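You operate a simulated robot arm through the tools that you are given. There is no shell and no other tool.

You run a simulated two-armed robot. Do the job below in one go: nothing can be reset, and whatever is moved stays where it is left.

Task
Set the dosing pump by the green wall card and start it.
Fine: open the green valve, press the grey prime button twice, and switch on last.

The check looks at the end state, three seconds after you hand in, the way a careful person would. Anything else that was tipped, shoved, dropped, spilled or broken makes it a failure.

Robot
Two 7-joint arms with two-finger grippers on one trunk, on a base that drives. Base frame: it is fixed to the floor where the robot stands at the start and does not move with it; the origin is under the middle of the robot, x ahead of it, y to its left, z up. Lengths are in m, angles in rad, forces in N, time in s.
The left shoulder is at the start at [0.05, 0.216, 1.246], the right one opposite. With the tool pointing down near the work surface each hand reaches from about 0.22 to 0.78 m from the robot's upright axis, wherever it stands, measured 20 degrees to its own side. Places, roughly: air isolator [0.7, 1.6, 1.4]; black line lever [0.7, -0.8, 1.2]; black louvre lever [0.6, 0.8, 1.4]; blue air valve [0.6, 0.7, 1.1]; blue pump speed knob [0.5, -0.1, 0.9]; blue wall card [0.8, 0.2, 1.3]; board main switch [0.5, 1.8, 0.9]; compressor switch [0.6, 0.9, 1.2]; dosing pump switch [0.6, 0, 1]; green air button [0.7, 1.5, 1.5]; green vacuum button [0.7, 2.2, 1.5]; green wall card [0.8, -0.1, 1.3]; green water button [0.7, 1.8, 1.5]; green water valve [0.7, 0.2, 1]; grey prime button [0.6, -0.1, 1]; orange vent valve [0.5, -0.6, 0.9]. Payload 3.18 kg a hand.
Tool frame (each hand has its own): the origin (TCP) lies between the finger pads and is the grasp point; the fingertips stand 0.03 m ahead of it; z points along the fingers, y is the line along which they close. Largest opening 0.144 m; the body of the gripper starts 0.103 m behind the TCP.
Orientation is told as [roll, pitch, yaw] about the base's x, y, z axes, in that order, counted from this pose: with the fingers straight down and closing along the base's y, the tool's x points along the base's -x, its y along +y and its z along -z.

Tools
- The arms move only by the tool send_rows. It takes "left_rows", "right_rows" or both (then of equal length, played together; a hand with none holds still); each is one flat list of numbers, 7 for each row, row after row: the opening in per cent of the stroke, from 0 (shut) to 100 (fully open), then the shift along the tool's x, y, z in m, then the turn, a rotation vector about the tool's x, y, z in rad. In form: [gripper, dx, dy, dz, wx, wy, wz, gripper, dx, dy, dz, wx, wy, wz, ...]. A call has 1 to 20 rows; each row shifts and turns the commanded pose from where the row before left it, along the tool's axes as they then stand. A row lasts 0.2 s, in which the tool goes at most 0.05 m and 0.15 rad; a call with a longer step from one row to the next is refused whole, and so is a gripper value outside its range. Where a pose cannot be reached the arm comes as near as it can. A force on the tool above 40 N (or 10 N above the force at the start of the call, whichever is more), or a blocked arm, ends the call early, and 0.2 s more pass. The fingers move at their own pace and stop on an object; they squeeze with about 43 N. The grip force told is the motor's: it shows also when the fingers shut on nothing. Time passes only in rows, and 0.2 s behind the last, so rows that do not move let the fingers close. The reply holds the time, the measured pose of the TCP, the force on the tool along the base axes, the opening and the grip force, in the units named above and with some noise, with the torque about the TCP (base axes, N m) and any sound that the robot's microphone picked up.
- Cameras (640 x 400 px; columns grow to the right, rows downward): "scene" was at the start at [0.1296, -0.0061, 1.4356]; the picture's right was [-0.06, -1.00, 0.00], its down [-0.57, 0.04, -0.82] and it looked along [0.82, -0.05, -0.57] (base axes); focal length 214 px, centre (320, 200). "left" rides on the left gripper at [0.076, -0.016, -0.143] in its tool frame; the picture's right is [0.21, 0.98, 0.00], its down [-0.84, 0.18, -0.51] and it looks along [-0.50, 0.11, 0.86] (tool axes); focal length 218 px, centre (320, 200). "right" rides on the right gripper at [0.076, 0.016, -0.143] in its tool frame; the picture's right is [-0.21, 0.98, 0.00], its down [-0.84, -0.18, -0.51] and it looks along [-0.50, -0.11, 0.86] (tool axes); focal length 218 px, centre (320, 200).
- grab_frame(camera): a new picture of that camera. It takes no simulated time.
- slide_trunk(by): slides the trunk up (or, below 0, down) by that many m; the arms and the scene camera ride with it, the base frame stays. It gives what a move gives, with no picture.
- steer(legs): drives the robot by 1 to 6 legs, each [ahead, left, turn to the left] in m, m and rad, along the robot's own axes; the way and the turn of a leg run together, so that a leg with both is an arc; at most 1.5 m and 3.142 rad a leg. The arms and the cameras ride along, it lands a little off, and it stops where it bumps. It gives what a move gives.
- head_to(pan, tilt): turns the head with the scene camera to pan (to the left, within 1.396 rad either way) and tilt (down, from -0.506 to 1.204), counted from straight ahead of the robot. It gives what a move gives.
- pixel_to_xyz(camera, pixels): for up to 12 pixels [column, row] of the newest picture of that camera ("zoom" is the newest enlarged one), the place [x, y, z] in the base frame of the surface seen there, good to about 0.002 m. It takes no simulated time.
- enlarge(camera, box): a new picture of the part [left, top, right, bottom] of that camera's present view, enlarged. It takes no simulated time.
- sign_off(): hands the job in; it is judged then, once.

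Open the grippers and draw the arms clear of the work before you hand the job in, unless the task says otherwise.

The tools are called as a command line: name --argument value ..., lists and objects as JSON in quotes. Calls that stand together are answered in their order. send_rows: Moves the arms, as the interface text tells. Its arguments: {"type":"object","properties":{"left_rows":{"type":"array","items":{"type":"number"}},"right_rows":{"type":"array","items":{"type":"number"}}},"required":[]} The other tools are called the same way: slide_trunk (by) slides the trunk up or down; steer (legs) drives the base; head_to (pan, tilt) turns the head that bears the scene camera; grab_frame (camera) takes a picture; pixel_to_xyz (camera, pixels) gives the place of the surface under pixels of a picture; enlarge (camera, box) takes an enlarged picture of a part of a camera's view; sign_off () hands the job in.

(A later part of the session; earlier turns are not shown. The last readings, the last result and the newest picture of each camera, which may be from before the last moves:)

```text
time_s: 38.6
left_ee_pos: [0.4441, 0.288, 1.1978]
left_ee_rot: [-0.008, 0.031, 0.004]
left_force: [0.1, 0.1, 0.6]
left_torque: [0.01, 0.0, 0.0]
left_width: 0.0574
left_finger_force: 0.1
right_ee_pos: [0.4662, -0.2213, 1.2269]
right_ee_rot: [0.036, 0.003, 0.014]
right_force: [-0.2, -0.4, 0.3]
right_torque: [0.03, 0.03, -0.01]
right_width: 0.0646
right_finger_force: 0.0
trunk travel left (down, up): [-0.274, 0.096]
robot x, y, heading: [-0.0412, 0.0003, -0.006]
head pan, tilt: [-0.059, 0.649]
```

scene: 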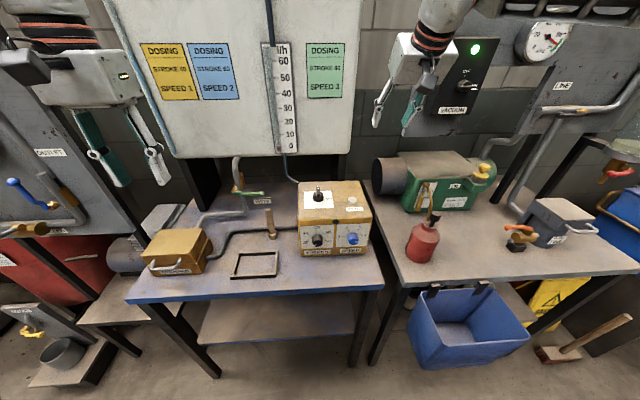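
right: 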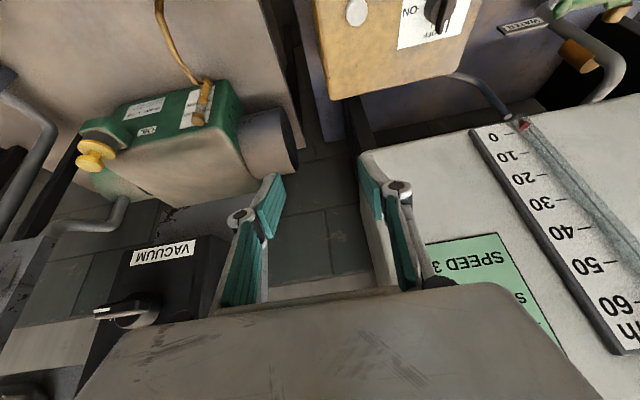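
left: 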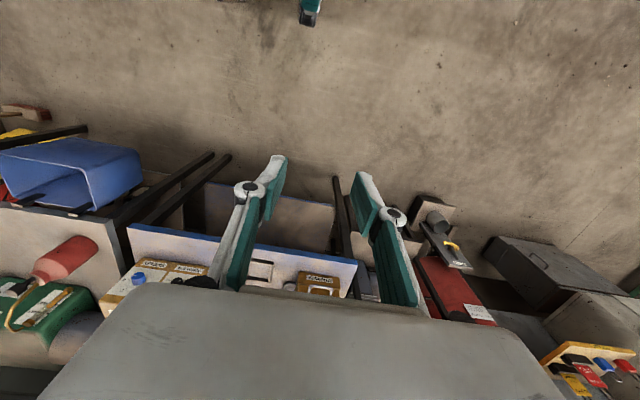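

The right hand is level. Next is the valve with the left hand: I'll yaw it 90° so the fingers close along x, over the bench at a safe height.

send_rows --left_rows '[40, 0, 0, 0, 0, 0, 0.143, 40, 0, 0, 0, 0, 0, 0.143, 40, 0, 0, 0, 0, 0, 0.143, 40, 0, 0, 0, 0, 0, 0.143, 40, 0, 0, 0, 0, 0, 0.143, 40, 0, 0, 0, 0, 0, 0.143, 40, 0, 0, 0, 0, 0, 0.143, 40, 0, 0, 0, 0, 0, 0.143, 40, 0, 0, 0, 0, 0, 0.143, 40, 0, 0, 0, 0, 0, 0.143, 40, 0, 0, 0, 0, 0, 0.143]'

grab_frame --camera "left"

grab_frame --camera "scene"

```text
time_s: 41.0
left_ee_pos: [0.3572, 0.2777, 1.0835]
left_ee_rot: [0.101, -0.061, -0.533]
left_force: [0.0, -0.2, -0.4]
left_torque: [0.07, 0.01, 0.04]
left_width: 0.0572
left_finger_force: 0.1
left hand out of reach, approached as far as the arm can: row 1, 2, 3, 4, 5, 6, 7, 8, 9, 10, 11
right_ee_pos: [0.4664, -0.2245, 1.2251]
right_ee_rot: [0.038, -0.001, 0.012]
right_force: [0.4, -1.5, -0.1]
right_torque: [0.07, 0.04, -0.02]
right_width: 0.0652
right_finger_force: 0.0
trunk travel left (down, up): [-0.274, 0.096]
robot x, y, heading: [-0.0392, -0.0006, -0.005]
head pan, tilt: [-0.059, 0.649]
```

```text
taken
```

left: 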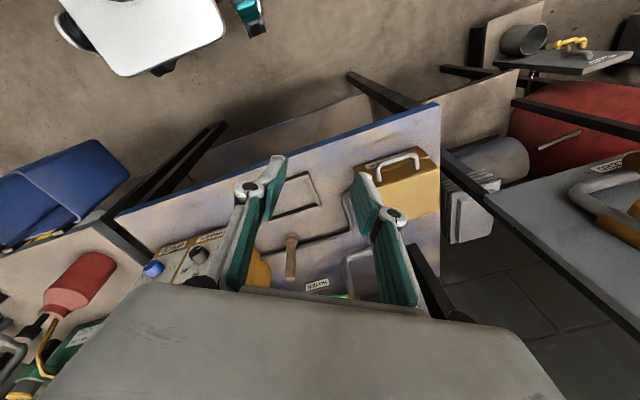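

```text
taken
```

scene: 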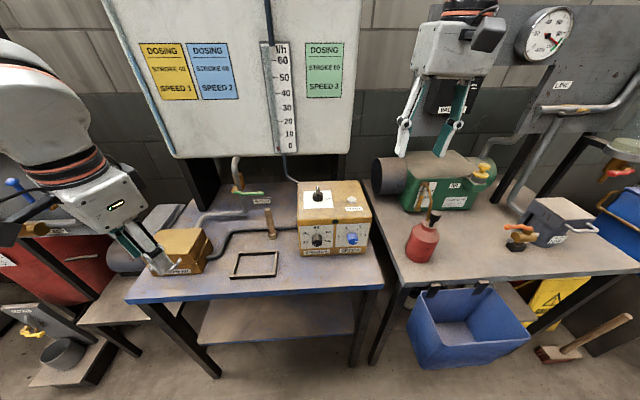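

Negative yaw is out of reach for the left arm, and it drifted down to z 1.08 (clear of the strainer). I'll raise it and go the other way, to positive yaw, in small steps.

send_rows --left_rows '[40, 0, 0, -0.04, 0, 0, 0, 40, 0, 0, -0.04, 0, 0, 0, 40, 0, 0, -0.03, 0, 0, -0.1, 40, 0, 0, 0, 0, 0, -0.14, 40, 0, 0, 0, 0, 0, -0.14, 40, 0, 0, 0, 0, 0, -0.14, 40, 0, 0, 0, 0, 0, -0.14]'

```text
time_s: 42.6
left_ee_pos: [0.3474, 0.2789, 1.1119]
left_ee_rot: [0.037, -0.092, 0.114]
left_force: [-0.4, 0.3, -0.3]
left_torque: [-0.01, -0.02, -0.01]
left_width: 0.0578
left_finger_force: 0.0
left hand out of reach, approached as far as the arm can: row 1, 2
right_ee_pos: [0.4674, -0.2217, 1.2265]
right_ee_rot: [0.038, 0.001, 0.015]
right_force: [0.2, 0.1, 1.0]
right_torque: [0.0, -0.03, -0.01]
right_width: 0.0649
right_finger_force: 0.0
trunk travel left (down, up): [-0.274, 0.096]
robot x, y, heading: [-0.0449, -0.0016, -0.006]
head pan, tilt: [-0.059, 0.649]
```

Positive yaw works; it is at +0.11 now. I'll level it and continue to +90°.

send_rows --left_rows '[40, 0, 0, -0.03, 0.037, 0.092, 0, 40, 0, 0, -0.03, 0, 0, -0.12, 40, 0, 0, -0.03, 0, 0, -0.133, 40, 0, 0, 0, 0, 0, -0.133, 40, 0, 0, 0, 0, 0, -0.133, 40, 0, 0, 0, 0, 0, -0.133, 40, 0, 0, 0, 0, 0, -0.133, 40, 0, 0, 0, 0, 0, -0.133, 40, 0, 0, 0, 0, 0, -0.133, 40, 0, 0, 0, 0, 0, -0.133, 40, 0, 0, 0, 0, 0, -0.133, 40, 0, 0, 0, 0, 0, -0.133]'

grab_frame --camera "scene"

grab_frame --camera "left"

```text
time_s: 45.2
left_ee_pos: [0.3464, 0.277, 1.2017]
left_ee_rot: [0.0, -0.002, 1.566]
left_force: [0.6, 0.1, -0.6]
left_torque: [-0.02, 0.0, 0.01]
left_width: 0.0576
left_finger_force: 0.0
right_ee_pos: [0.4666, -0.2223, 1.2257]
right_ee_rot: [0.038, 0.001, 0.011]
right_force: [-1.8, 0.4, 0.3]
right_torque: [0.02, 0.02, 0.01]
right_width: 0.0648
right_finger_force: 0.2
trunk travel left (down, up): [-0.274, 0.096]
robot x, y, heading: [-0.0413, 0.0006, -0.006]
head pan, tilt: [-0.059, 0.649]
```

```text
taken
```

scene: 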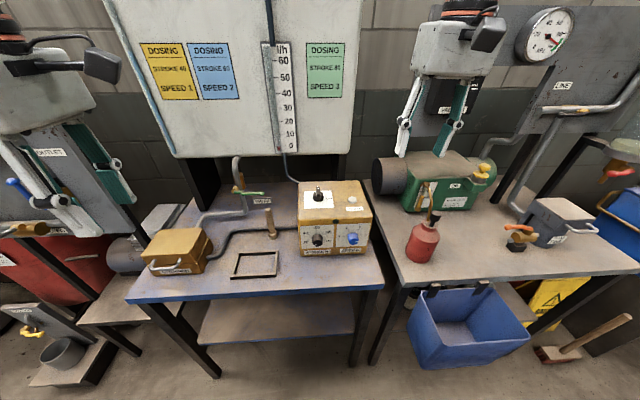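

```text
taken
```

left: 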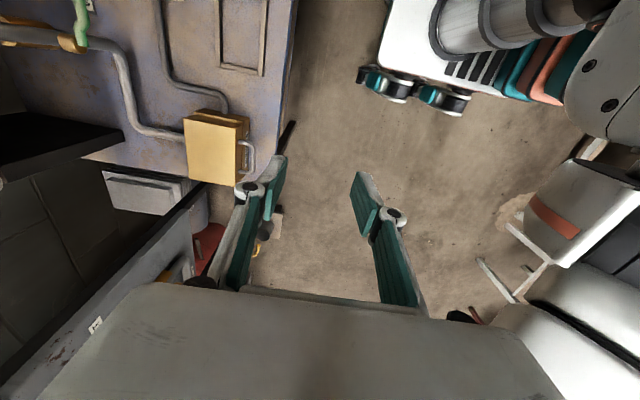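

Yaw is at +90° (fingers close along x). I'll move over the lever at about [0.686, 0.165], staying high, then lower part-way and look.

send_rows --left_rows '[40, 0.014, -0.0425, 0, 0, 0, 0, 40, 0.014, -0.0425, 0, 0, 0, 0, 40, 0.014, -0.0425, 0, 0, 0, 0, 40, 0.014, -0.0425, 0, 0, 0, 0, 40, 0.014, -0.0425, 0, 0, 0, 0, 40, 0.014, -0.0425, 0, 0, 0, 0, 40, 0.014, -0.0425, 0, 0, 0, 0, 40, 0.014, -0.0425, 0, 0, 0, 0, 40, 0, 0, 0.04, 0, 0, 0, 40, 0, 0, 0.04, 0, 0, 0, 40, 0, 0, 0.04, 0, 0, 0]'

grab_frame --camera "scene"

grab_frame --camera "left"

```text
time_s: 47.6
left_ee_pos: [0.6574, 0.1665, 1.0821]
left_ee_rot: [-0.001, -0.001, 1.566]
left_force: [0.2, 1.1, 0.6]
left_torque: [-0.02, 0.02, 0.01]
left_width: 0.0572
left_finger_force: 0.1
left hand out of reach, approached as far as the arm can: row 8
right_ee_pos: [0.4675, -0.2204, 1.2268]
right_ee_rot: [0.035, -0.002, 0.014]
right_force: [-0.7, 0.0, 1.2]
right_torque: [-0.02, 0.01, 0.0]
right_width: 0.0647
right_finger_force: 0.1
trunk travel left (down, up): [-0.274, 0.096]
robot x, y, heading: [-0.0409, -0.002, -0.009]
head pan, tilt: [-0.059, 0.649]
```

```text
taken
```

scene: 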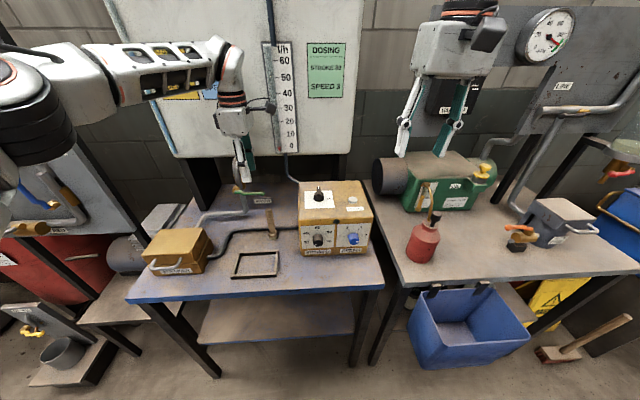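

```text
taken
```

left: 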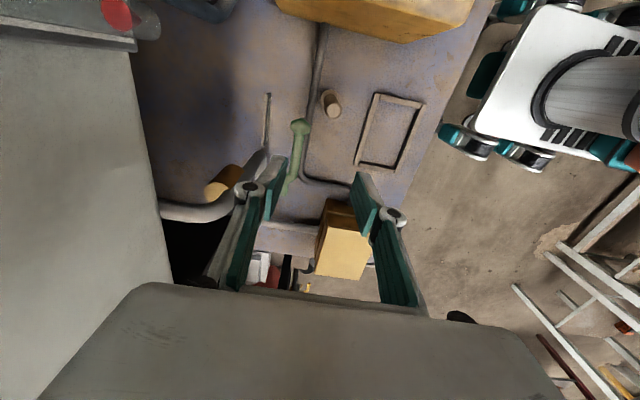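

The lever is in view in the left camera (about (298,155)). The reach fell short at x 0.657, so I'll pull the hand back 5 cm and drive the base forward 8 cm.

send_rows --left_rows '[40, 0, 0.05, 0, 0, 0, 0]'

steer --legs '[[0.08, 0, 0]]'

```text
time_s: 48.0
left_ee_pos: [0.6049, 0.1676, 1.0849]
left_ee_rot: [-0.003, 0.0, 1.566]
left_force: [-0.3, 0.2, -0.1]
left_torque: [-0.02, -0.06, -0.04]
left_width: 0.0575
left_finger_force: 0.1
right_ee_pos: [0.4646, -0.2185, 1.2275]
right_ee_rot: [0.035, -0.003, 0.013]
right_force: [0.3, 0.9, 0.0]
right_torque: [-0.08, -0.03, -0.01]
right_width: 0.0648
right_finger_force: 0.1
trunk travel left (down, up): [-0.274, 0.096]
robot x, y, heading: [-0.0413, -0.0029, -0.003]
head pan, tilt: [-0.059, 0.649]
```

```text
time_s: 49.1
left_ee_pos: [0.6875, 0.1649, 1.0839]
left_ee_rot: [0.001, -0.002, 1.563]
left_force: [0.8, 0.7, -0.3]
left_torque: [0.01, 0.08, 0.03]
left_width: 0.0576
left_finger_force: 0.1
right_ee_pos: [0.5489, -0.2213, 1.2246]
right_ee_rot: [0.038, 0.0, 0.014]
right_force: [0.2, -0.4, 0.4]
right_torque: [0.02, 0.03, -0.01]
right_width: 0.0652
right_finger_force: 0.1
trunk travel left (down, up): [-0.274, 0.096]
robot x, y, heading: [0.0381, 0.0003, -0.002]
head pan, tilt: [-0.059, 0.649]
```

The left TCP is at [0.6875, 0.165, 1.084], over the lever. I'll check alignment and lever position in a zoom before descending.

enlarge --camera "scene" --box '[190, 90, 310, 240]'

grab_frame --camera "left"

pixel_to_xyz --camera "left" --pixels '[[298, 125], [296, 150], [290, 175], [330, 103], [267, 100], [255, 165], [225, 180], [285, 190]]'

```text
2.67 times, centred on (250, 165) of scene
```

zoom: 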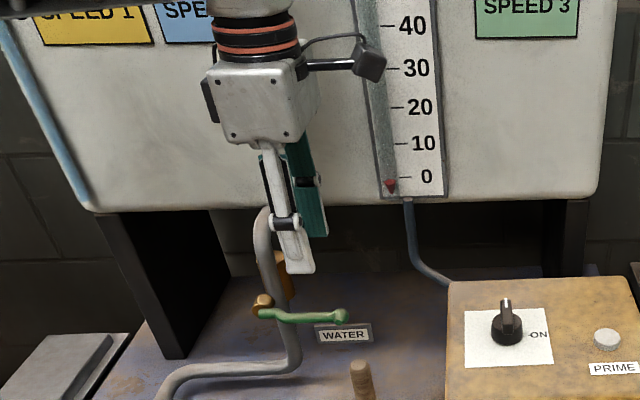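

```text
taken
```

left: 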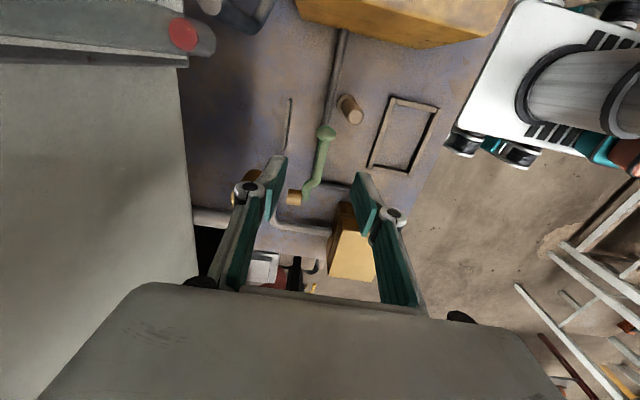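

```text
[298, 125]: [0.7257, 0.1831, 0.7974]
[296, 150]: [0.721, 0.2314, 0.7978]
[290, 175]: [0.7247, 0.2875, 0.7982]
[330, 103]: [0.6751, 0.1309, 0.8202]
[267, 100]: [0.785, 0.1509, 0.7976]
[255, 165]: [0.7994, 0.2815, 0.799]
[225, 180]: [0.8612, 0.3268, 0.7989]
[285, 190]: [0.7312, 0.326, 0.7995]
```

Alignment looks plausible: the lever runs from (326,133) to (305,190) between the fingers. I'll probe the lever points in this view.

pixel_to_xyz --camera "left" --pixels '[[326, 133], [323, 150], [320, 165], [316, 180], [308, 189], [294, 197], [351, 110], [290, 110], [240, 175]]'

```text
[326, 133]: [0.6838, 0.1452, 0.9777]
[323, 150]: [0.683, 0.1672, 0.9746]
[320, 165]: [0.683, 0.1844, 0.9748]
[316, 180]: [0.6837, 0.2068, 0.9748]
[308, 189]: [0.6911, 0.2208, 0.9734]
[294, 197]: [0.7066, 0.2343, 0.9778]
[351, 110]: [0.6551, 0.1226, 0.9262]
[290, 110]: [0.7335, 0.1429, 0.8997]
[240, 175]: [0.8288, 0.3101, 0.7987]
```

The lever centre is at about x 0.683, z 0.970. I'll shift −3.5 mm in x, descend to z≈0.972, then look before closing.

send_rows --left_rows '[40, 0, 0.0035, 0.037, 0, 0, 0, 40, 0, 0, 0.037, 0, 0, 0, 40, 0, 0, 0.037, 0, 0, 0]'

enlarge --camera "scene" --box '[200, 120, 300, 240]'

grab_frame --camera "left"

```text
time_s: 49.9
left_ee_pos: [0.6826, 0.1665, 0.972]
left_ee_rot: [-0.001, -0.003, 1.565]
left_force: [0.6, -0.2, 0.2]
left_torque: [-0.05, 0.0, 0.03]
left_width: 0.0576
left_finger_force: 0.1
right_ee_pos: [0.5475, -0.2216, 1.2269]
right_ee_rot: [0.037, 0.001, 0.013]
right_force: [0.2, 0.4, -0.6]
right_torque: [0.01, 0.02, 0.03]
right_width: 0.0649
right_finger_force: 0.0
trunk travel left (down, up): [-0.274, 0.096]
robot x, y, heading: [0.0394, -0.0039, -0.003]
head pan, tilt: [-0.059, 0.649]
```

```text
3.33 times, centred on (250, 180) of scene
```

zoom: 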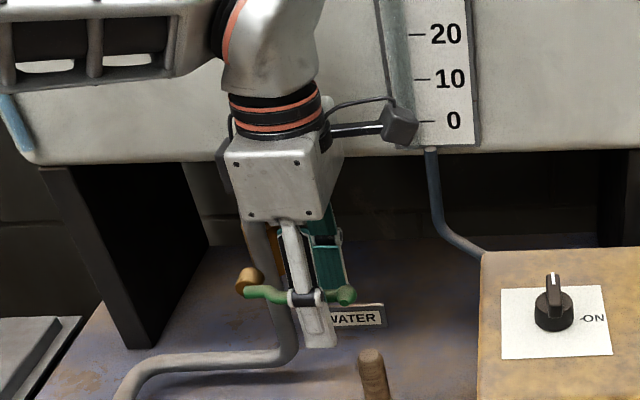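

```text
taken
```

left: 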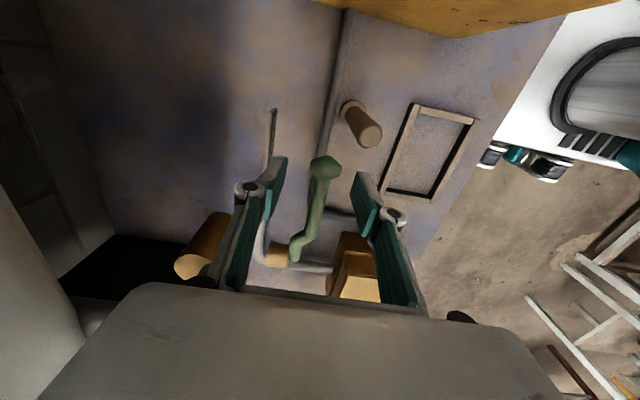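

The lever is between the fingers. I'll close on it.

send_rows --left_rows '[0, 0, 0, 0, 0, 0, 0, 0, 0, 0, 0, 0, 0, 0]'

```text
time_s: 50.5
left_ee_pos: [0.6839, 0.1672, 0.9727]
left_ee_rot: [-0.002, -0.001, 1.565]
left_force: [3.5, 5.1, -0.6]
left_torque: [0.06, -0.1, -1.34]
left_width: 0.0131
left_finger_force: 42.9
right_ee_pos: [0.547, -0.2221, 1.2262]
right_ee_rot: [0.037, -0.001, 0.014]
right_force: [0.1, -0.3, 0.5]
right_torque: [-0.01, -0.01, 0.02]
right_width: 0.0648
right_finger_force: 0.0
trunk travel left (down, up): [-0.274, 0.096]
robot x, y, heading: [0.0357, -0.0001, -0.004]
head pan, tilt: [-0.059, 0.649]
```

Gripped the lever (width 13 mm). I'll try the first 15° upwards along the arc about the pivot at y≈0.235 and read the force.

send_rows --left_rows '[0, -0.0006, 0, -0.0089, 0, 0, 0, 0, -0.0017, 0, -0.0087, 0, 0, 0]'

enlarge --camera "scene" --box '[200, 120, 300, 240]'

```text
time_s: 51.1
left_ee_pos: [0.6844, 0.1704, 0.9879]
left_ee_rot: [0.002, -0.003, 1.565]
left_force: [8.5, 8.1, -17.0]
left_torque: [-0.94, -0.13, -1.05]
left_width: 0.0125
left_finger_force: 42.4
right_ee_pos: [0.5491, -0.2205, 1.2257]
right_ee_rot: [0.035, 0.001, 0.013]
right_force: [0.5, -0.4, 0.1]
right_torque: [0.0, -0.01, -0.02]
right_width: 0.0648
right_finger_force: 0.1
trunk travel left (down, up): [-0.274, 0.096]
robot x, y, heading: [0.0406, -0.0006, -0.006]
head pan, tilt: [-0.059, 0.649]
```

```text
3.33 times, centred on (250, 180) of scene
```

zoom: 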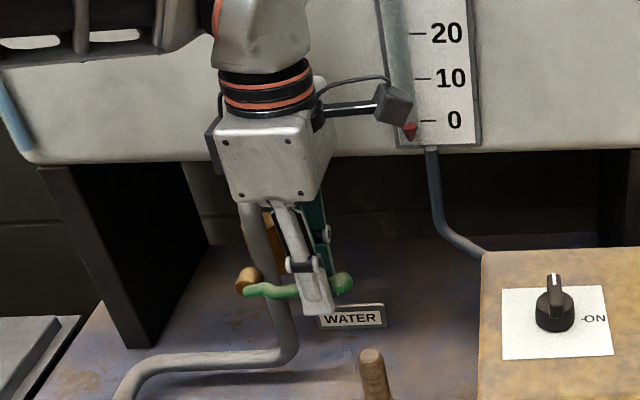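

The lever end rose by about 11 zoom pixels and it resists at 17 N, so it is turning upwards. I'll continue the arc to about 45°.

send_rows --left_rows '[0, -0.0029, 0, -0.0084, 0, 0, 0, 0, -0.0039, 0, -0.008, 0, 0, 0, 0, -0.0049, 0, -0.0075, 0, 0, 0, 0, -0.0058, 0, -0.0068, 0, 0, 0]'

enlarge --camera "scene" --box '[200, 120, 300, 240]'

```text
time_s: 52.1
left_ee_pos: [0.6848, 0.1822, 1.0205]
left_ee_rot: [0.0, 0.0, 1.56]
left_force: [11.4, -14.4, -14.8]
left_torque: [-1.47, -0.62, -1.09]
left_width: 0.013
left_finger_force: 42.9
right_ee_pos: [0.5492, -0.223, 1.2243]
right_ee_rot: [0.038, 0.001, 0.014]
right_force: [0.5, 0.2, 1.0]
right_torque: [-0.01, 0.03, 0.04]
right_width: 0.0647
right_finger_force: 0.0
trunk travel left (down, up): [-0.274, 0.096]
robot x, y, heading: [0.0408, -0.0021, -0.003]
head pan, tilt: [-0.059, 0.649]
```

```text
3.33 times, centred on (250, 180) of scene
```

zoom: 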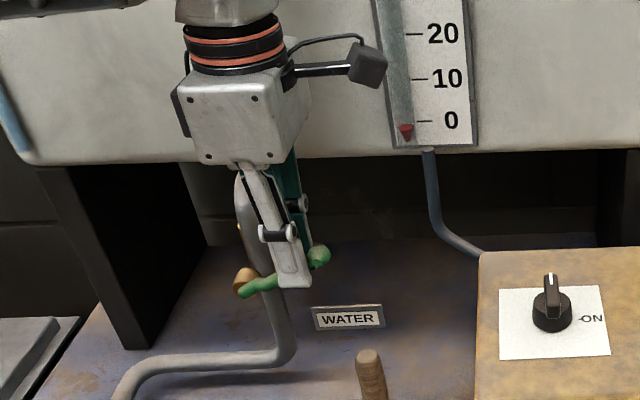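

It is turning freely, about 40° now. I'll carry on to about 75°.

send_rows --left_rows '[0, -0.0069, 0, -0.006, 0, 0, 0, 0, -0.0076, 0, -0.0051, 0, 0, 0, 0, -0.0082, 0, -0.0041, 0, 0, 0, 0, -0.0087, 0, -0.0029, 0, 0, 0]'

enlarge --camera "scene" --box '[200, 120, 300, 240]'

```text
time_s: 53.1
left_ee_pos: [0.6849, 0.2109, 1.0416]
left_ee_rot: [-0.005, 0.0, 1.561]
left_force: [18.8, -23.8, 11.7]
left_torque: [-1.42, -0.53, 0.12]
left_width: 0.0116
left_finger_force: 41.7
right_ee_pos: [0.5483, -0.2242, 1.2259]
right_ee_rot: [0.039, 0.002, 0.012]
right_force: [0.3, 0.2, 0.7]
right_torque: [-0.02, -0.03, -0.01]
right_width: 0.0647
right_finger_force: 0.1
trunk travel left (down, up): [-0.274, 0.096]
robot x, y, heading: [0.035, -0.0013, -0.005]
head pan, tilt: [-0.059, 0.649]
```

```text
3.33 times, centred on (250, 180) of scene
```

zoom: 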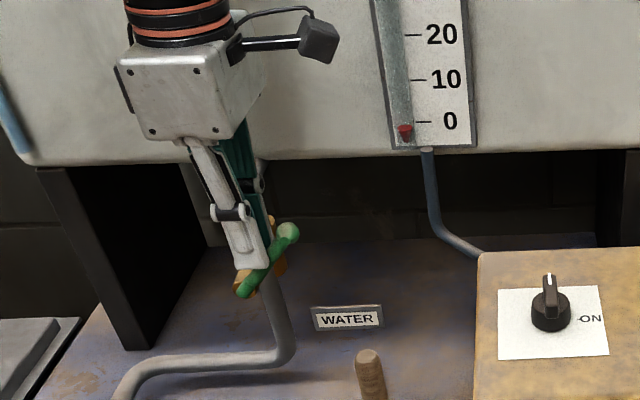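

About 65–70° by TCP position. I'll continue past vertical until the stop.

send_rows --left_rows '[0, -0.009, 0, -0.0005, 0, 0, 0, 0, -0.0091, 0, 0.0003, 0, 0, 0, 0, -0.0091, 0, 0.0006, 0, 0, 0]'

enlarge --camera "scene" --box '[200, 120, 300, 240]'

```text
time_s: 53.9
left_ee_pos: [0.682, 0.2441, 1.037]
left_ee_rot: [0.0, -0.001, 1.565]
left_force: [0.4, 0.5, -0.9]
left_torque: [-0.02, -0.02, 0.0]
left_width: 0.0
left_finger_force: 30.4
right_ee_pos: [0.5473, -0.221, 1.2264]
right_ee_rot: [0.037, 0.001, 0.013]
right_force: [0.1, 1.2, 0.1]
right_torque: [-0.05, 0.0, 0.02]
right_width: 0.0647
right_finger_force: 0.1
trunk travel left (down, up): [-0.274, 0.096]
robot x, y, heading: [0.0362, -0.0007, -0.004]
head pan, tilt: [-0.059, 0.649]
```

```text
3.33 times, centred on (250, 180) of scene
```

zoom: 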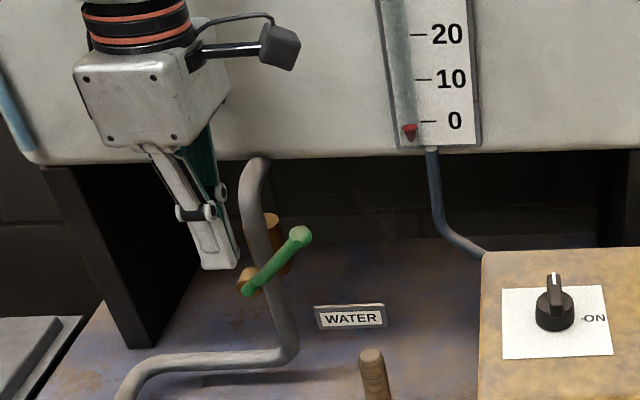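

The fingers slipped off, leaving the lever at about 45°. I'll measure it, then push it the rest of the way with closed fingers from its right side.

pixel_to_xyz --camera "zoom" --pixels '[[300, 237], [285, 258], [270, 270], [255, 283], [244, 290], [263, 215]]'

```text
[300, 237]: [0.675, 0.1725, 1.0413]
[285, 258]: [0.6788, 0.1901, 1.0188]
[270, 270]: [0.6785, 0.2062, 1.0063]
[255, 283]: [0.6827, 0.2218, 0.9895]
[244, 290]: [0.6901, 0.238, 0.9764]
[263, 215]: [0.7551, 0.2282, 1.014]
```

The lever is at about 46° (ball at [0.675, 0.1725, 1.041]). I'll lift over it, come down on its right side at y≈0.135, fingers shut.

send_rows --left_rows '[0, 0, 0, -0.04, 0, 0, 0, 0, 0, 0, -0.02, 0, 0, 0, 0, 0.037, -0.001, 0, 0, 0, 0, 0, 0.037, 0, 0, 0, 0, 0, 0, 0.037, 0, 0, 0, 0, 0, 0, 0, 0, 0.03, 0, 0, 0, 0, 0, 0, 0.03, 0, 0, 0]'

enlarge --camera "scene" --box '[200, 120, 300, 240]'

```text
time_s: 55.5
left_ee_pos: [0.6826, 0.1326, 1.0373]
left_ee_rot: [0.001, -0.003, 1.563]
left_force: [-1.7, 0.6, -0.7]
left_torque: [0.0, -0.02, 0.0]
left_width: 0.0
left_finger_force: 30.5
right_ee_pos: [0.548, -0.2229, 1.2257]
right_ee_rot: [0.036, -0.001, 0.013]
right_force: [1.0, 0.3, -0.4]
right_torque: [0.02, 0.01, 0.02]
right_width: 0.0648
right_finger_force: 0.1
trunk travel left (down, up): [-0.274, 0.096]
robot x, y, heading: [0.0389, 0.0008, -0.006]
head pan, tilt: [-0.059, 0.649]
```

```text
3.33 times, centred on (250, 180) of scene
```

zoom: 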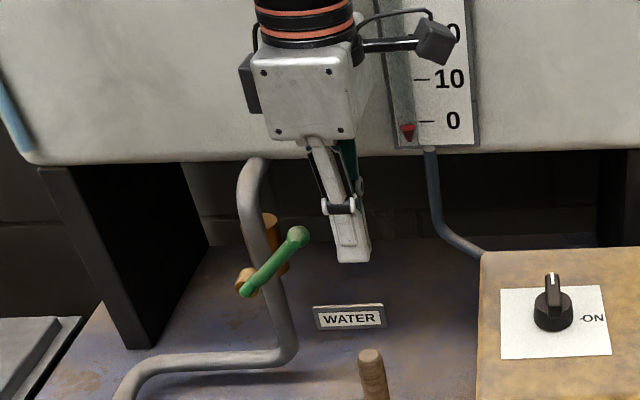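

The closed fingers are to the right of the lever. I'll push left (+y) towards vertical.

send_rows --left_rows '[0, -0.012, 0, 0, 0, 0, 0, 0, -0.012, 0, 0, 0, 0, 0, 0, -0.012, 0, 0, 0, 0, 0, 0, -0.012, 0, 0, 0, 0, 0, 0, -0.01, 0, 0, 0, 0, 0, 0, -0.01, 0, 0, 0, 0, 0]'

enlarge --camera "scene" --box '[200, 120, 300, 240]'

```text
time_s: 56.9
left_ee_pos: [0.6845, 0.2012, 1.0376]
left_ee_rot: [0.001, -0.003, 1.564]
left_force: [-0.1, 0.2, 0.4]
left_torque: [-0.04, 0.0, 0.04]
left_width: 0.0002
left_finger_force: 30.2
right_ee_pos: [0.5472, -0.2222, 1.2265]
right_ee_rot: [0.036, 0.0, 0.015]
right_force: [-0.1, 0.0, 0.1]
right_torque: [-0.01, -0.01, 0.01]
right_width: 0.0649
right_finger_force: 0.0
trunk travel left (down, up): [-0.274, 0.096]
robot x, y, heading: [0.0416, 0.0006, -0.001]
head pan, tilt: [-0.059, 0.649]
```

```text
3.33 times, centred on (250, 180) of scene
```

zoom: 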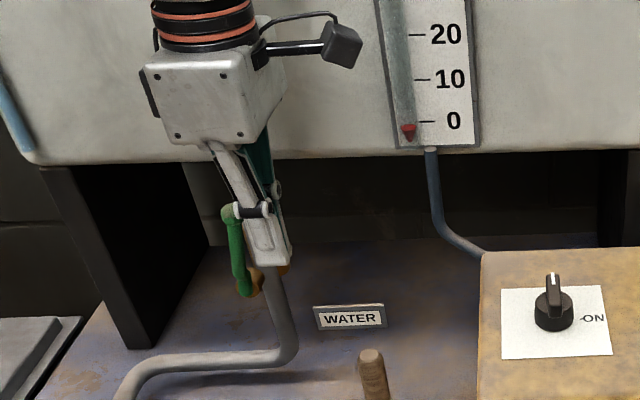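

The lever now looks parallel to the pipe, with almost no force. I'll measure it.

pixel_to_xyz --camera "zoom" --pixels '[[228, 210], [232, 235], [236, 255], [240, 275], [244, 290], [250, 180], [275, 310]]'

grab_frame --camera "left"

```text
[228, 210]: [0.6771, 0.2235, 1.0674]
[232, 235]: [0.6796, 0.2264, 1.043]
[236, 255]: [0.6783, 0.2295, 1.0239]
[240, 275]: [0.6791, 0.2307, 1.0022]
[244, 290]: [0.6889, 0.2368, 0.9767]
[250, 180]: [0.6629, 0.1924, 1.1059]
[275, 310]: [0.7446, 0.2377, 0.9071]
```

```text
taken
```

left: 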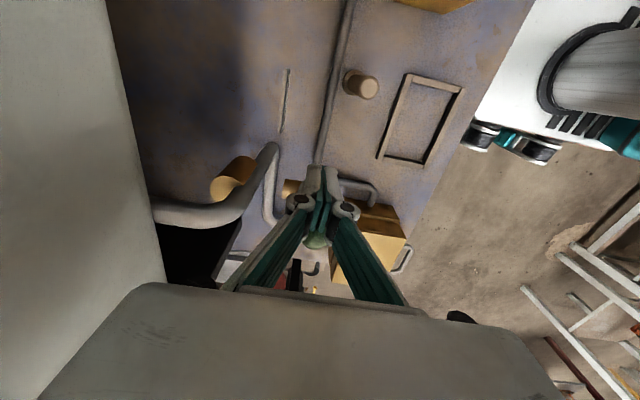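

The lever is at about 83°. I'll push a little further to reach the end stop.

send_rows --left_rows '[0, -0.005, 0, 0, 0, 0, 0, 0, -0.005, 0, 0, 0, 0, 0, 0, -0.004, 0, 0, 0, 0, 0]'

enlarge --camera "scene" --box '[200, 120, 300, 240]'

pixel_to_xyz --camera "zoom" --pixels '[[226, 210], [222, 212], [230, 235], [234, 255], [240, 275], [244, 290]]'

```text
time_s: 57.7
left_ee_pos: [0.6839, 0.2154, 1.0387]
left_ee_rot: [0.0, -0.003, 1.563]
left_force: [-0.7, -0.6, 0.3]
left_torque: [0.01, 0.01, 0.01]
left_width: 0.0
left_finger_force: 30.7
right_ee_pos: [0.5476, -0.2223, 1.2268]
right_ee_rot: [0.036, 0.001, 0.014]
right_force: [-0.3, -0.1, -0.1]
right_torque: [0.03, 0.04, 0.0]
right_width: 0.0646
right_finger_force: 0.1
trunk travel left (down, up): [-0.274, 0.096]
robot x, y, heading: [0.0354, -0.0009, -0.003]
head pan, tilt: [-0.059, 0.649]
```

```text
3.33 times, centred on (250, 180) of scene
```

zoom: 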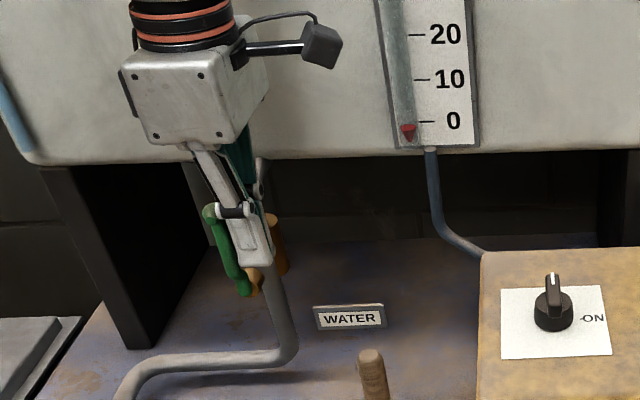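

```text
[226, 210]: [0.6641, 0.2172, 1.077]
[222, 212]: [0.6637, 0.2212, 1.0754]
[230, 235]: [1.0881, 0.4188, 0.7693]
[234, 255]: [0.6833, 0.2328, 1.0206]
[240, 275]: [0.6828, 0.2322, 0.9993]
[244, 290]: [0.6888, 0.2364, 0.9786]
```

It seems to have moved further; I'll measure along the lever again.

pixel_to_xyz --camera "zoom" --pixels '[[209, 212], [212, 225], [217, 240], [223, 255], [230, 270], [238, 285]]'

```text
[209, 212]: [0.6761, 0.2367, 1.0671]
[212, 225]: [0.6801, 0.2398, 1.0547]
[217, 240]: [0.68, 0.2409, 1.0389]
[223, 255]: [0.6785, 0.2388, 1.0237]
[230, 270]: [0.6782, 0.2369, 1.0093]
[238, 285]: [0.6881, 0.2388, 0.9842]
```

The lever is about vertical (y ≈ 0.237–0.240 along its length). I'll nudge 3 mm more to feel whether the end stop is there.

send_rows --left_rows '[0, -0.003, 0, 0, 0, 0, 0]'

enlarge --camera "scene" --box '[210, 160, 270, 220]'

```text
time_s: 58.1
left_ee_pos: [0.6826, 0.2167, 1.0383]
left_ee_rot: [-0.001, -0.002, 1.562]
left_force: [1.1, -6.2, -0.5]
left_torque: [0.14, 0.06, -0.01]
left_width: 0.006
left_finger_force: 31.2
right_ee_pos: [0.5468, -0.2222, 1.2258]
right_ee_rot: [0.037, 0.001, 0.014]
right_force: [0.4, 0.2, 0.4]
right_torque: [-0.01, 0.0, 0.03]
right_width: 0.0646
right_finger_force: 0.0
trunk travel left (down, up): [-0.274, 0.096]
robot x, y, heading: [0.0365, -0.0037, -0.004]
head pan, tilt: [-0.059, 0.649]
```

```text
6.67 times, centred on (240, 190) of scene
```

zoom: 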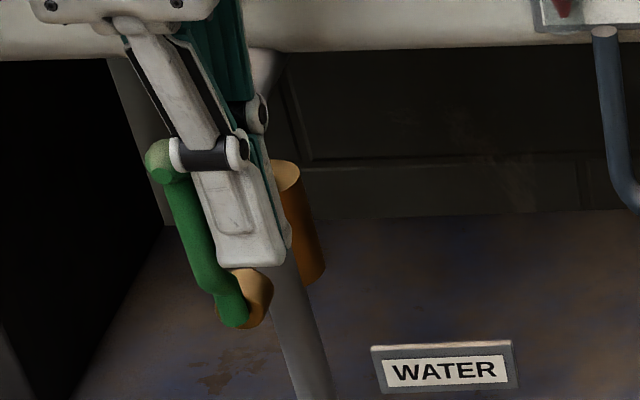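

It reached the end stop (y force −6 N) and the lever is slightly wedged between the fingertips. I'll open a little so I don't drag it back, move away to the right, then up.

send_rows --left_rows '[20, 0, 0, 0, 0, 0, 0, 20, 0, 0, 0, 0, 0, 0, 20, 0.02, 0, 0, 0, 0, 0, 20, 0.03, 0, 0, 0, 0, 0, 20, 0, 0, -0.04, 0, 0, 0, 20, 0, 0, -0.04, 0, 0, 0]'

enlarge --camera "scene" --box '[200, 120, 300, 240]'

grab_frame --camera "left"

```text
time_s: 59.5
left_ee_pos: [0.6817, 0.1681, 1.1198]
left_ee_rot: [0.002, -0.004, 1.564]
left_force: [-0.3, -1.3, 0.4]
left_torque: [0.04, 0.0, -0.02]
left_width: 0.0289
left_finger_force: 0.0
right_ee_pos: [0.5456, -0.2225, 1.2258]
right_ee_rot: [0.036, -0.001, 0.015]
right_force: [-1.2, 0.2, 0.2]
right_torque: [0.01, -0.02, 0.0]
right_width: 0.0648
right_finger_force: 0.1
trunk travel left (down, up): [-0.274, 0.096]
robot x, y, heading: [0.0397, -0.0042, -0.0]
head pan, tilt: [-0.059, 0.649]
```

```text
3.33 times, centred on (250, 180) of scene
```

zoom: 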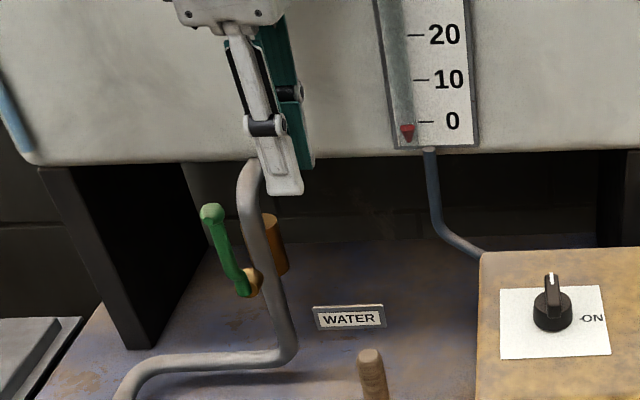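

```text
taken
```

left: 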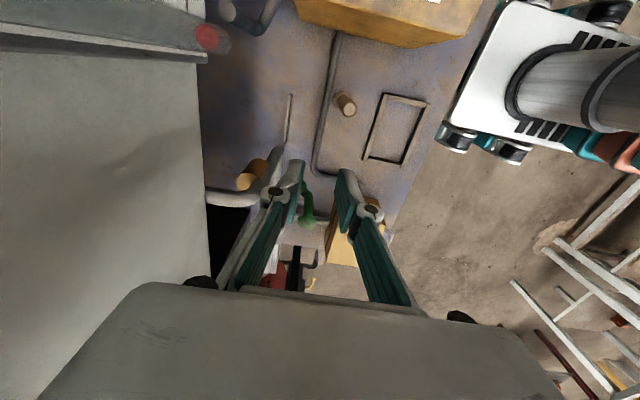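

The valve lever stands vertical, in line with the pipe. I'll verify with points, then move the left arm clear.

pixel_to_xyz --camera "zoom" --pixels '[[211, 211], [220, 238], [229, 262], [240, 285], [250, 283]]'

send_rows --left_rows '[20, 0, 0.0, -0.04, 0, 0, 0, 20, 0, 0.045, -0.02, 0, 0, 0, 20, 0, 0.045, -0.01, 0, 0, 0, 20, -0.02, 0.045, 0, 0, 0, 0, 20, -0.02, 0.045, 0, 0, 0, 0, 20, -0.02, 0.045, 0, 0, 0, 0, 20, -0.02, 0.045, 0, 0, 0, 0, 20, -0.03, 0.03, 0, 0, 0, 0]'

```text
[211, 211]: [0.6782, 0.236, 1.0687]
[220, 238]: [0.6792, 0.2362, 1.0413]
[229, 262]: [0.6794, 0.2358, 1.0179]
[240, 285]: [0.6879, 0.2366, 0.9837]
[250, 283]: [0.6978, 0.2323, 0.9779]
```

```text
time_s: 61.3
left_ee_pos: [0.3836, 0.2826, 1.1898]
left_ee_rot: [-0.001, -0.001, 1.566]
left_force: [-0.3, 0.0, 0.4]
left_torque: [-0.07, -0.04, 0.01]
left_width: 0.0289
left_finger_force: 0.0
right_ee_pos: [0.5463, -0.2202, 1.2267]
right_ee_rot: [0.036, -0.001, 0.013]
right_force: [-0.7, 0.0, 0.4]
right_torque: [-0.05, -0.04, 0.0]
right_width: 0.0648
right_finger_force: 0.1
trunk travel left (down, up): [-0.274, 0.096]
robot x, y, heading: [0.0389, -0.0031, -0.002]
head pan, tilt: [-0.059, 0.649]
```

The valve is exactly vertical (y 0.236 from hub to ball). Next are the knobs with the right hand; first I'll measure the gripper body's real extent so it stays clear of the pump box.

grab_frame --camera "scene"

enlarge --camera "scene" --box '[380, 0, 540, 160]'

```text
taken
```

scene: 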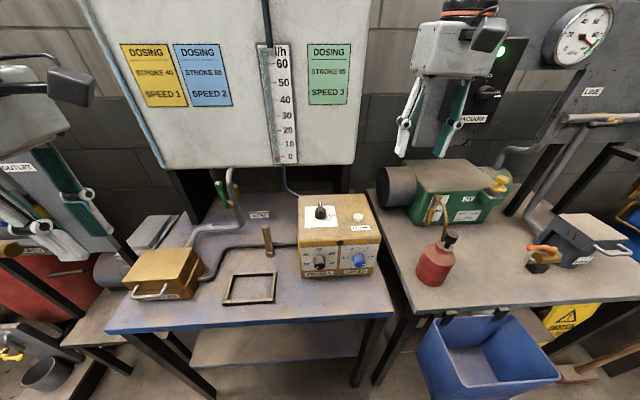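

```text
2.50 times, centred on (460, 80) of scene
```

zoom: 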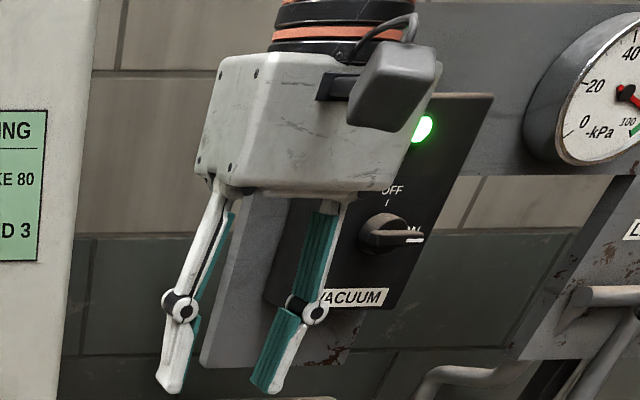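

I'll get coordinates of the right gripper's housing corners and fingers.

pixel_to_xyz --camera "zoom" --pixels '[[235, 180], [200, 160], [380, 185], [225, 70], [240, 150], [370, 170], [180, 290], [305, 310], [170, 385], [265, 385], [395, 85], [335, 90]]'

```text
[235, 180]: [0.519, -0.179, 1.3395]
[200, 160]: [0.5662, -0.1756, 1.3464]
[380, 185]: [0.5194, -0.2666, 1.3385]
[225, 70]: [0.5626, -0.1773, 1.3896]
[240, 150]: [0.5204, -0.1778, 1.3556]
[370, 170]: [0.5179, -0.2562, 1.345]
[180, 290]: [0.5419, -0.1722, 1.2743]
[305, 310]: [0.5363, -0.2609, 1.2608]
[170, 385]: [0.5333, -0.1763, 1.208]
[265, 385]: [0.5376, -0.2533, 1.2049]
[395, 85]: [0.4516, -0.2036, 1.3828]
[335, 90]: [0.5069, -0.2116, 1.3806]
```

The housing is ±28 mm in tool x, so I'll pitch the hand back 0.2 rad to keep it clear of the box while leaning. I'm moving the right hand to a standoff in front of the stroke knob.

send_rows --right_rows '[40, 0, 0, 0, 0.018, -0.1, 0.006, 40, 0, 0, 0, 0.018, -0.1, 0.006, 40, 0.0143, 0.0321, 0.0277, 0, 0, 0, 40, 0.0143, 0.0321, 0.0277, 0, 0, 0, 40, 0.0143, 0.0321, 0.0277, 0, 0, 0, 40, 0.0143, 0.0321, 0.0277, 0, 0, 0, 40, 0.0143, 0.0321, 0.0277, 0, 0, 0, 40, 0.0143, 0.0321, 0.0277, 0, 0, 0]'

grab_frame --camera "right"

```text
time_s: 63.1
left_ee_pos: [0.3847, 0.2826, 1.1897]
left_ee_rot: [0.0, -0.001, 1.564]
left_force: [-0.7, 0.1, -0.6]
left_torque: [-0.04, 0.01, -0.03]
left_width: 0.0289
left_finger_force: 0.0
right_ee_pos: [0.4973, -0.0278, 1.0455]
right_ee_rot: [0.001, -0.2, -0.001]
right_force: [-0.3, 0.0, -0.2]
right_torque: [-0.05, -0.02, 0.01]
right_width: 0.0576
right_finger_force: 0.0
trunk travel left (down, up): [-0.274, 0.096]
robot x, y, heading: [0.0414, -0.0028, -0.007]
head pan, tilt: [-0.059, 0.649]
```

```text
taken
```

right: 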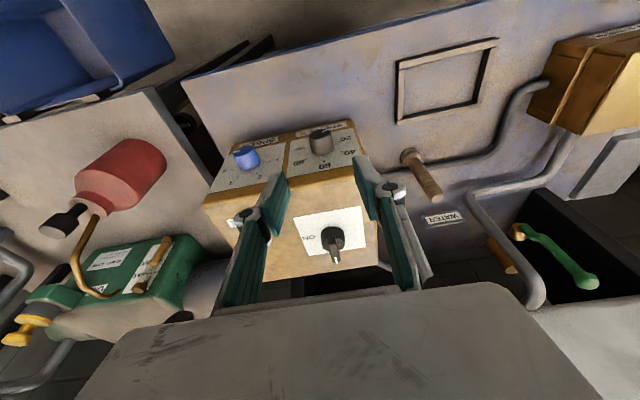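

Good standoff. I'll test how far the hand can lean left (counter-clockwise seen from the front) here in free air.

send_rows --right_rows '[40, 0, 0, 0, 0.137, 0, -0.028, 40, 0, 0, 0, 0.137, 0, -0.028, 40, 0, 0, 0, 0.137, 0, -0.028, 40, 0, 0, 0, 0.137, 0, -0.028, 40, 0, 0, 0, 0.137, 0, -0.028]'

```text
time_s: 64.3
left_ee_pos: [0.3852, 0.2799, 1.1904]
left_ee_rot: [-0.001, -0.004, 1.565]
left_force: [0.3, 0.1, 0.4]
left_torque: [0.0, -0.04, -0.01]
left_width: 0.0287
left_finger_force: 0.1
right_ee_pos: [0.5344, -0.0724, 1.089]
right_ee_rot: [-0.539, -0.172, -0.049]
right_force: [-0.8, -0.1, 0.9]
right_torque: [0.0, -0.02, -0.04]
right_width: 0.0577
right_finger_force: 0.0
trunk travel left (down, up): [-0.274, 0.096]
robot x, y, heading: [0.0394, -0.0005, -0.004]
head pan, tilt: [-0.059, 0.649]
stopped in row 5 (right hand): the arm was blocked; the commanded pose is now the measured one
```

Left lean is limited to about −0.5 rad. I'll rotate back to neutral and measure how far it goes leaning right.

send_rows --right_rows '[40, 0, 0, 0, -0.132, 0, 0.026, 40, 0, 0, 0, -0.132, 0, 0.026, 40, 0, 0, 0, -0.132, 0, 0.026, 40, 0, 0, 0, -0.132, 0, 0.026]'

```text
time_s: 65.3
left_ee_pos: [0.3841, 0.2799, 1.1913]
left_ee_rot: [0.0, -0.004, 1.565]
left_force: [-0.4, -0.8, -0.2]
left_torque: [0.03, 0.01, -0.01]
left_width: 0.0286
left_finger_force: 0.1
right_ee_pos: [0.5333, -0.0708, 1.0883]
right_ee_rot: [0.006, -0.201, -0.143]
right_force: [-0.6, -0.9, -0.1]
right_torque: [0.04, 0.01, 0.03]
right_width: 0.0576
right_finger_force: 0.1
trunk travel left (down, up): [-0.274, 0.096]
robot x, y, heading: [0.0413, -0.0031, -0.001]
head pan, tilt: [-0.059, 0.649]
```

Correct the yaw, return to the standoff, then test a right lean of up to 0.7 rad.

send_rows --right_rows '[40, 0, 0, 0, -0.028, 0, -0.14, 40, 0.0228, 0.0215, 0.0168, 0, 0, 0, 40, 0.0228, 0.0215, 0.0168, 0, 0, 0, 40, 0, 0, 0, -0.137, 0, 0.028, 40, 0, 0, 0, -0.137, 0, 0.028, 40, 0, 0, 0, -0.137, 0, 0.028, 40, 0, 0, 0, -0.137, 0, 0.028, 40, 0, 0, 0, -0.137, 0, 0.028]'

```text
time_s: 67.2
left_ee_pos: [0.3839, 0.2791, 1.191]
left_ee_rot: [0.0, -0.003, 1.563]
left_force: [0.5, -0.1, 0.8]
left_torque: [0.03, -0.01, -0.02]
left_width: 0.029
left_finger_force: 0.2
right_ee_pos: [0.497, -0.0279, 1.0442]
right_ee_rot: [0.713, -0.154, -0.133]
right_force: [-0.2, 0.8, 0.7]
right_torque: [0.02, 0.01, 0.0]
right_width: 0.0575
right_finger_force: 0.1
trunk travel left (down, up): [-0.274, 0.096]
robot x, y, heading: [0.0396, -0.0044, 0.004]
head pan, tilt: [-0.059, 0.649]
```

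Right lean to 0.7 rad works with no drift. I'll set the lean to −0.27 and lower to knob height while still in front of the knob.

send_rows --right_rows '[40, 0, 0, 0, 0.1376, 0, -0.0279, 40, 0, 0, 0, 0.1376, 0, -0.0279, 40, 0, 0, 0, 0.1376, 0, -0.0279, 40, 0, 0, 0, 0.1376, 0, -0.0279, 40, 0, 0, 0, 0.1376, 0, -0.0279, 40, 0, 0, 0, 0.1376, 0, -0.0279, 40, 0, 0, 0, 0.1376, 0, -0.0279, 40, 0.0071, 0.0098, 0.0347, 0, 0, 0, 40, 0.0071, 0.0098, 0.0347, 0, 0, 0, 40, 0.0071, 0.0098, 0.0347, 0, 0, 0, 40, 0.0071, 0.0098, 0.0347, 0, 0, 0]'

grab_frame --camera "scene"

grab_frame --camera "right"

```text
time_s: 69.5
left_ee_pos: [0.3858, 0.281, 1.19]
left_ee_rot: [-0.001, -0.002, 1.563]
left_force: [-0.2, 0.0, 0.4]
left_torque: [0.01, 0.0, -0.01]
left_width: 0.0286
left_finger_force: 0.1
right_ee_pos: [0.4968, -0.0279, 0.8975]
right_ee_rot: [-0.288, -0.194, 0.055]
right_force: [-0.7, 0.0, -0.3]
right_torque: [-0.02, -0.01, 0.03]
right_width: 0.0577
right_finger_force: 0.1
trunk travel left (down, up): [-0.274, 0.096]
robot x, y, heading: [0.0399, -0.003, -0.002]
head pan, tilt: [-0.059, 0.649]
```

```text
taken
```

scene: 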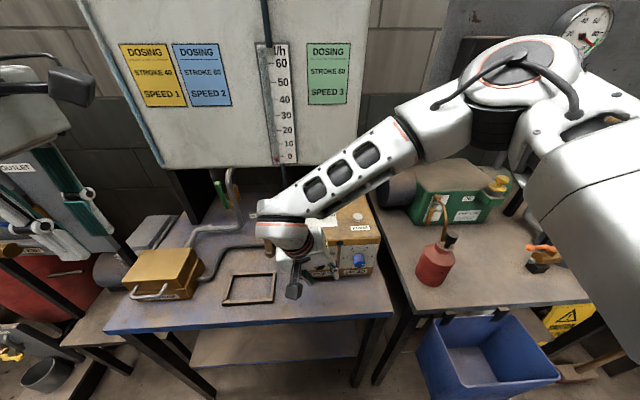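

```text
taken
```

right: 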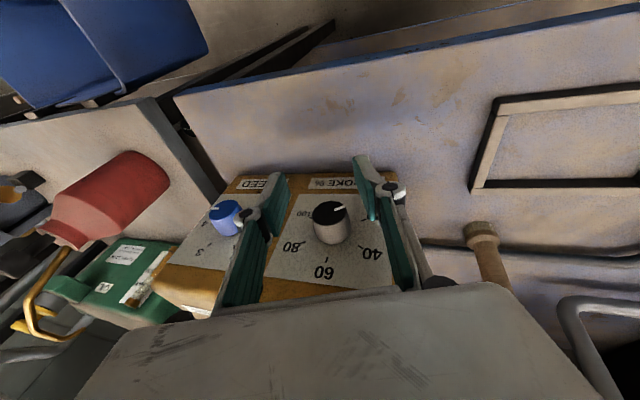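

The right camera shows the stroke knob (330,222) between the open fingers, with its marker at 20. I'll move straight forward 28 mm over it.

send_rows --right_rows '[40, -0.0137, 0, 0.0028, 0, 0, 0, 40, -0.0137, 0, 0.0028, 0, 0, 0]'

grab_frame --camera "right"

```text
time_s: 70.2
left_ee_pos: [0.3845, 0.2807, 1.1903]
left_ee_rot: [-0.001, -0.002, 1.564]
left_force: [-1.1, -0.2, 0.5]
left_torque: [0.02, -0.02, 0.04]
left_width: 0.0291
left_finger_force: 0.1
right_ee_pos: [0.5236, -0.029, 0.8987]
right_ee_rot: [-0.288, -0.191, 0.056]
right_force: [0.0, -0.1, 0.0]
right_torque: [0.01, 0.03, 0.0]
right_width: 0.0576
right_finger_force: 0.0
trunk travel left (down, up): [-0.274, 0.096]
robot x, y, heading: [0.0401, 0.0006, -0.007]
head pan, tilt: [-0.059, 0.649]
```

```text
taken
```

right: 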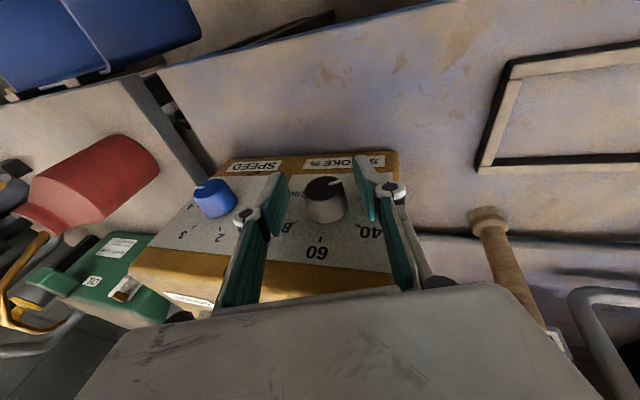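

The knob is centred between the pads at (325,200). Closing on it.

send_rows --right_rows '[0, 0, 0, 0, 0, 0, 0, 0, 0, 0, 0, 0, 0, 0]'

grab_frame --camera "right"

```text
time_s: 70.8
left_ee_pos: [0.3836, 0.2818, 1.1896]
left_ee_rot: [0.0, 0.0, 1.563]
left_force: [-1.4, 0.4, 0.4]
left_torque: [0.0, 0.0, 0.0]
left_width: 0.0288
left_finger_force: 0.1
right_ee_pos: [0.5234, -0.0262, 0.8992]
right_ee_rot: [-0.286, -0.191, 0.061]
right_force: [-0.1, 13.8, -6.0]
right_torque: [0.02, -0.56, 0.6]
right_width: 0.0291
right_finger_force: 45.3
trunk travel left (down, up): [-0.274, 0.096]
robot x, y, heading: [0.0397, -0.0033, 0.003]
head pan, tilt: [-0.059, 0.649]
```

```text
taken
```

right: 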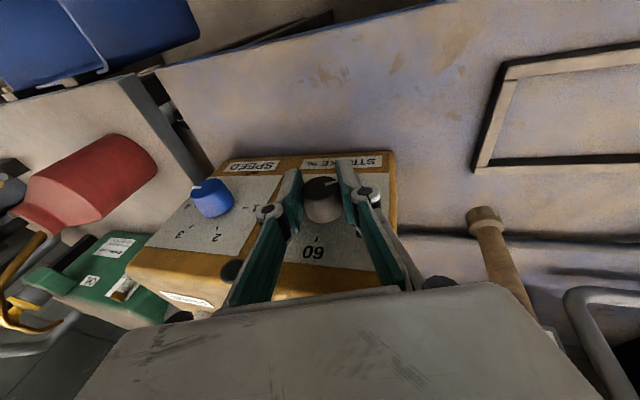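

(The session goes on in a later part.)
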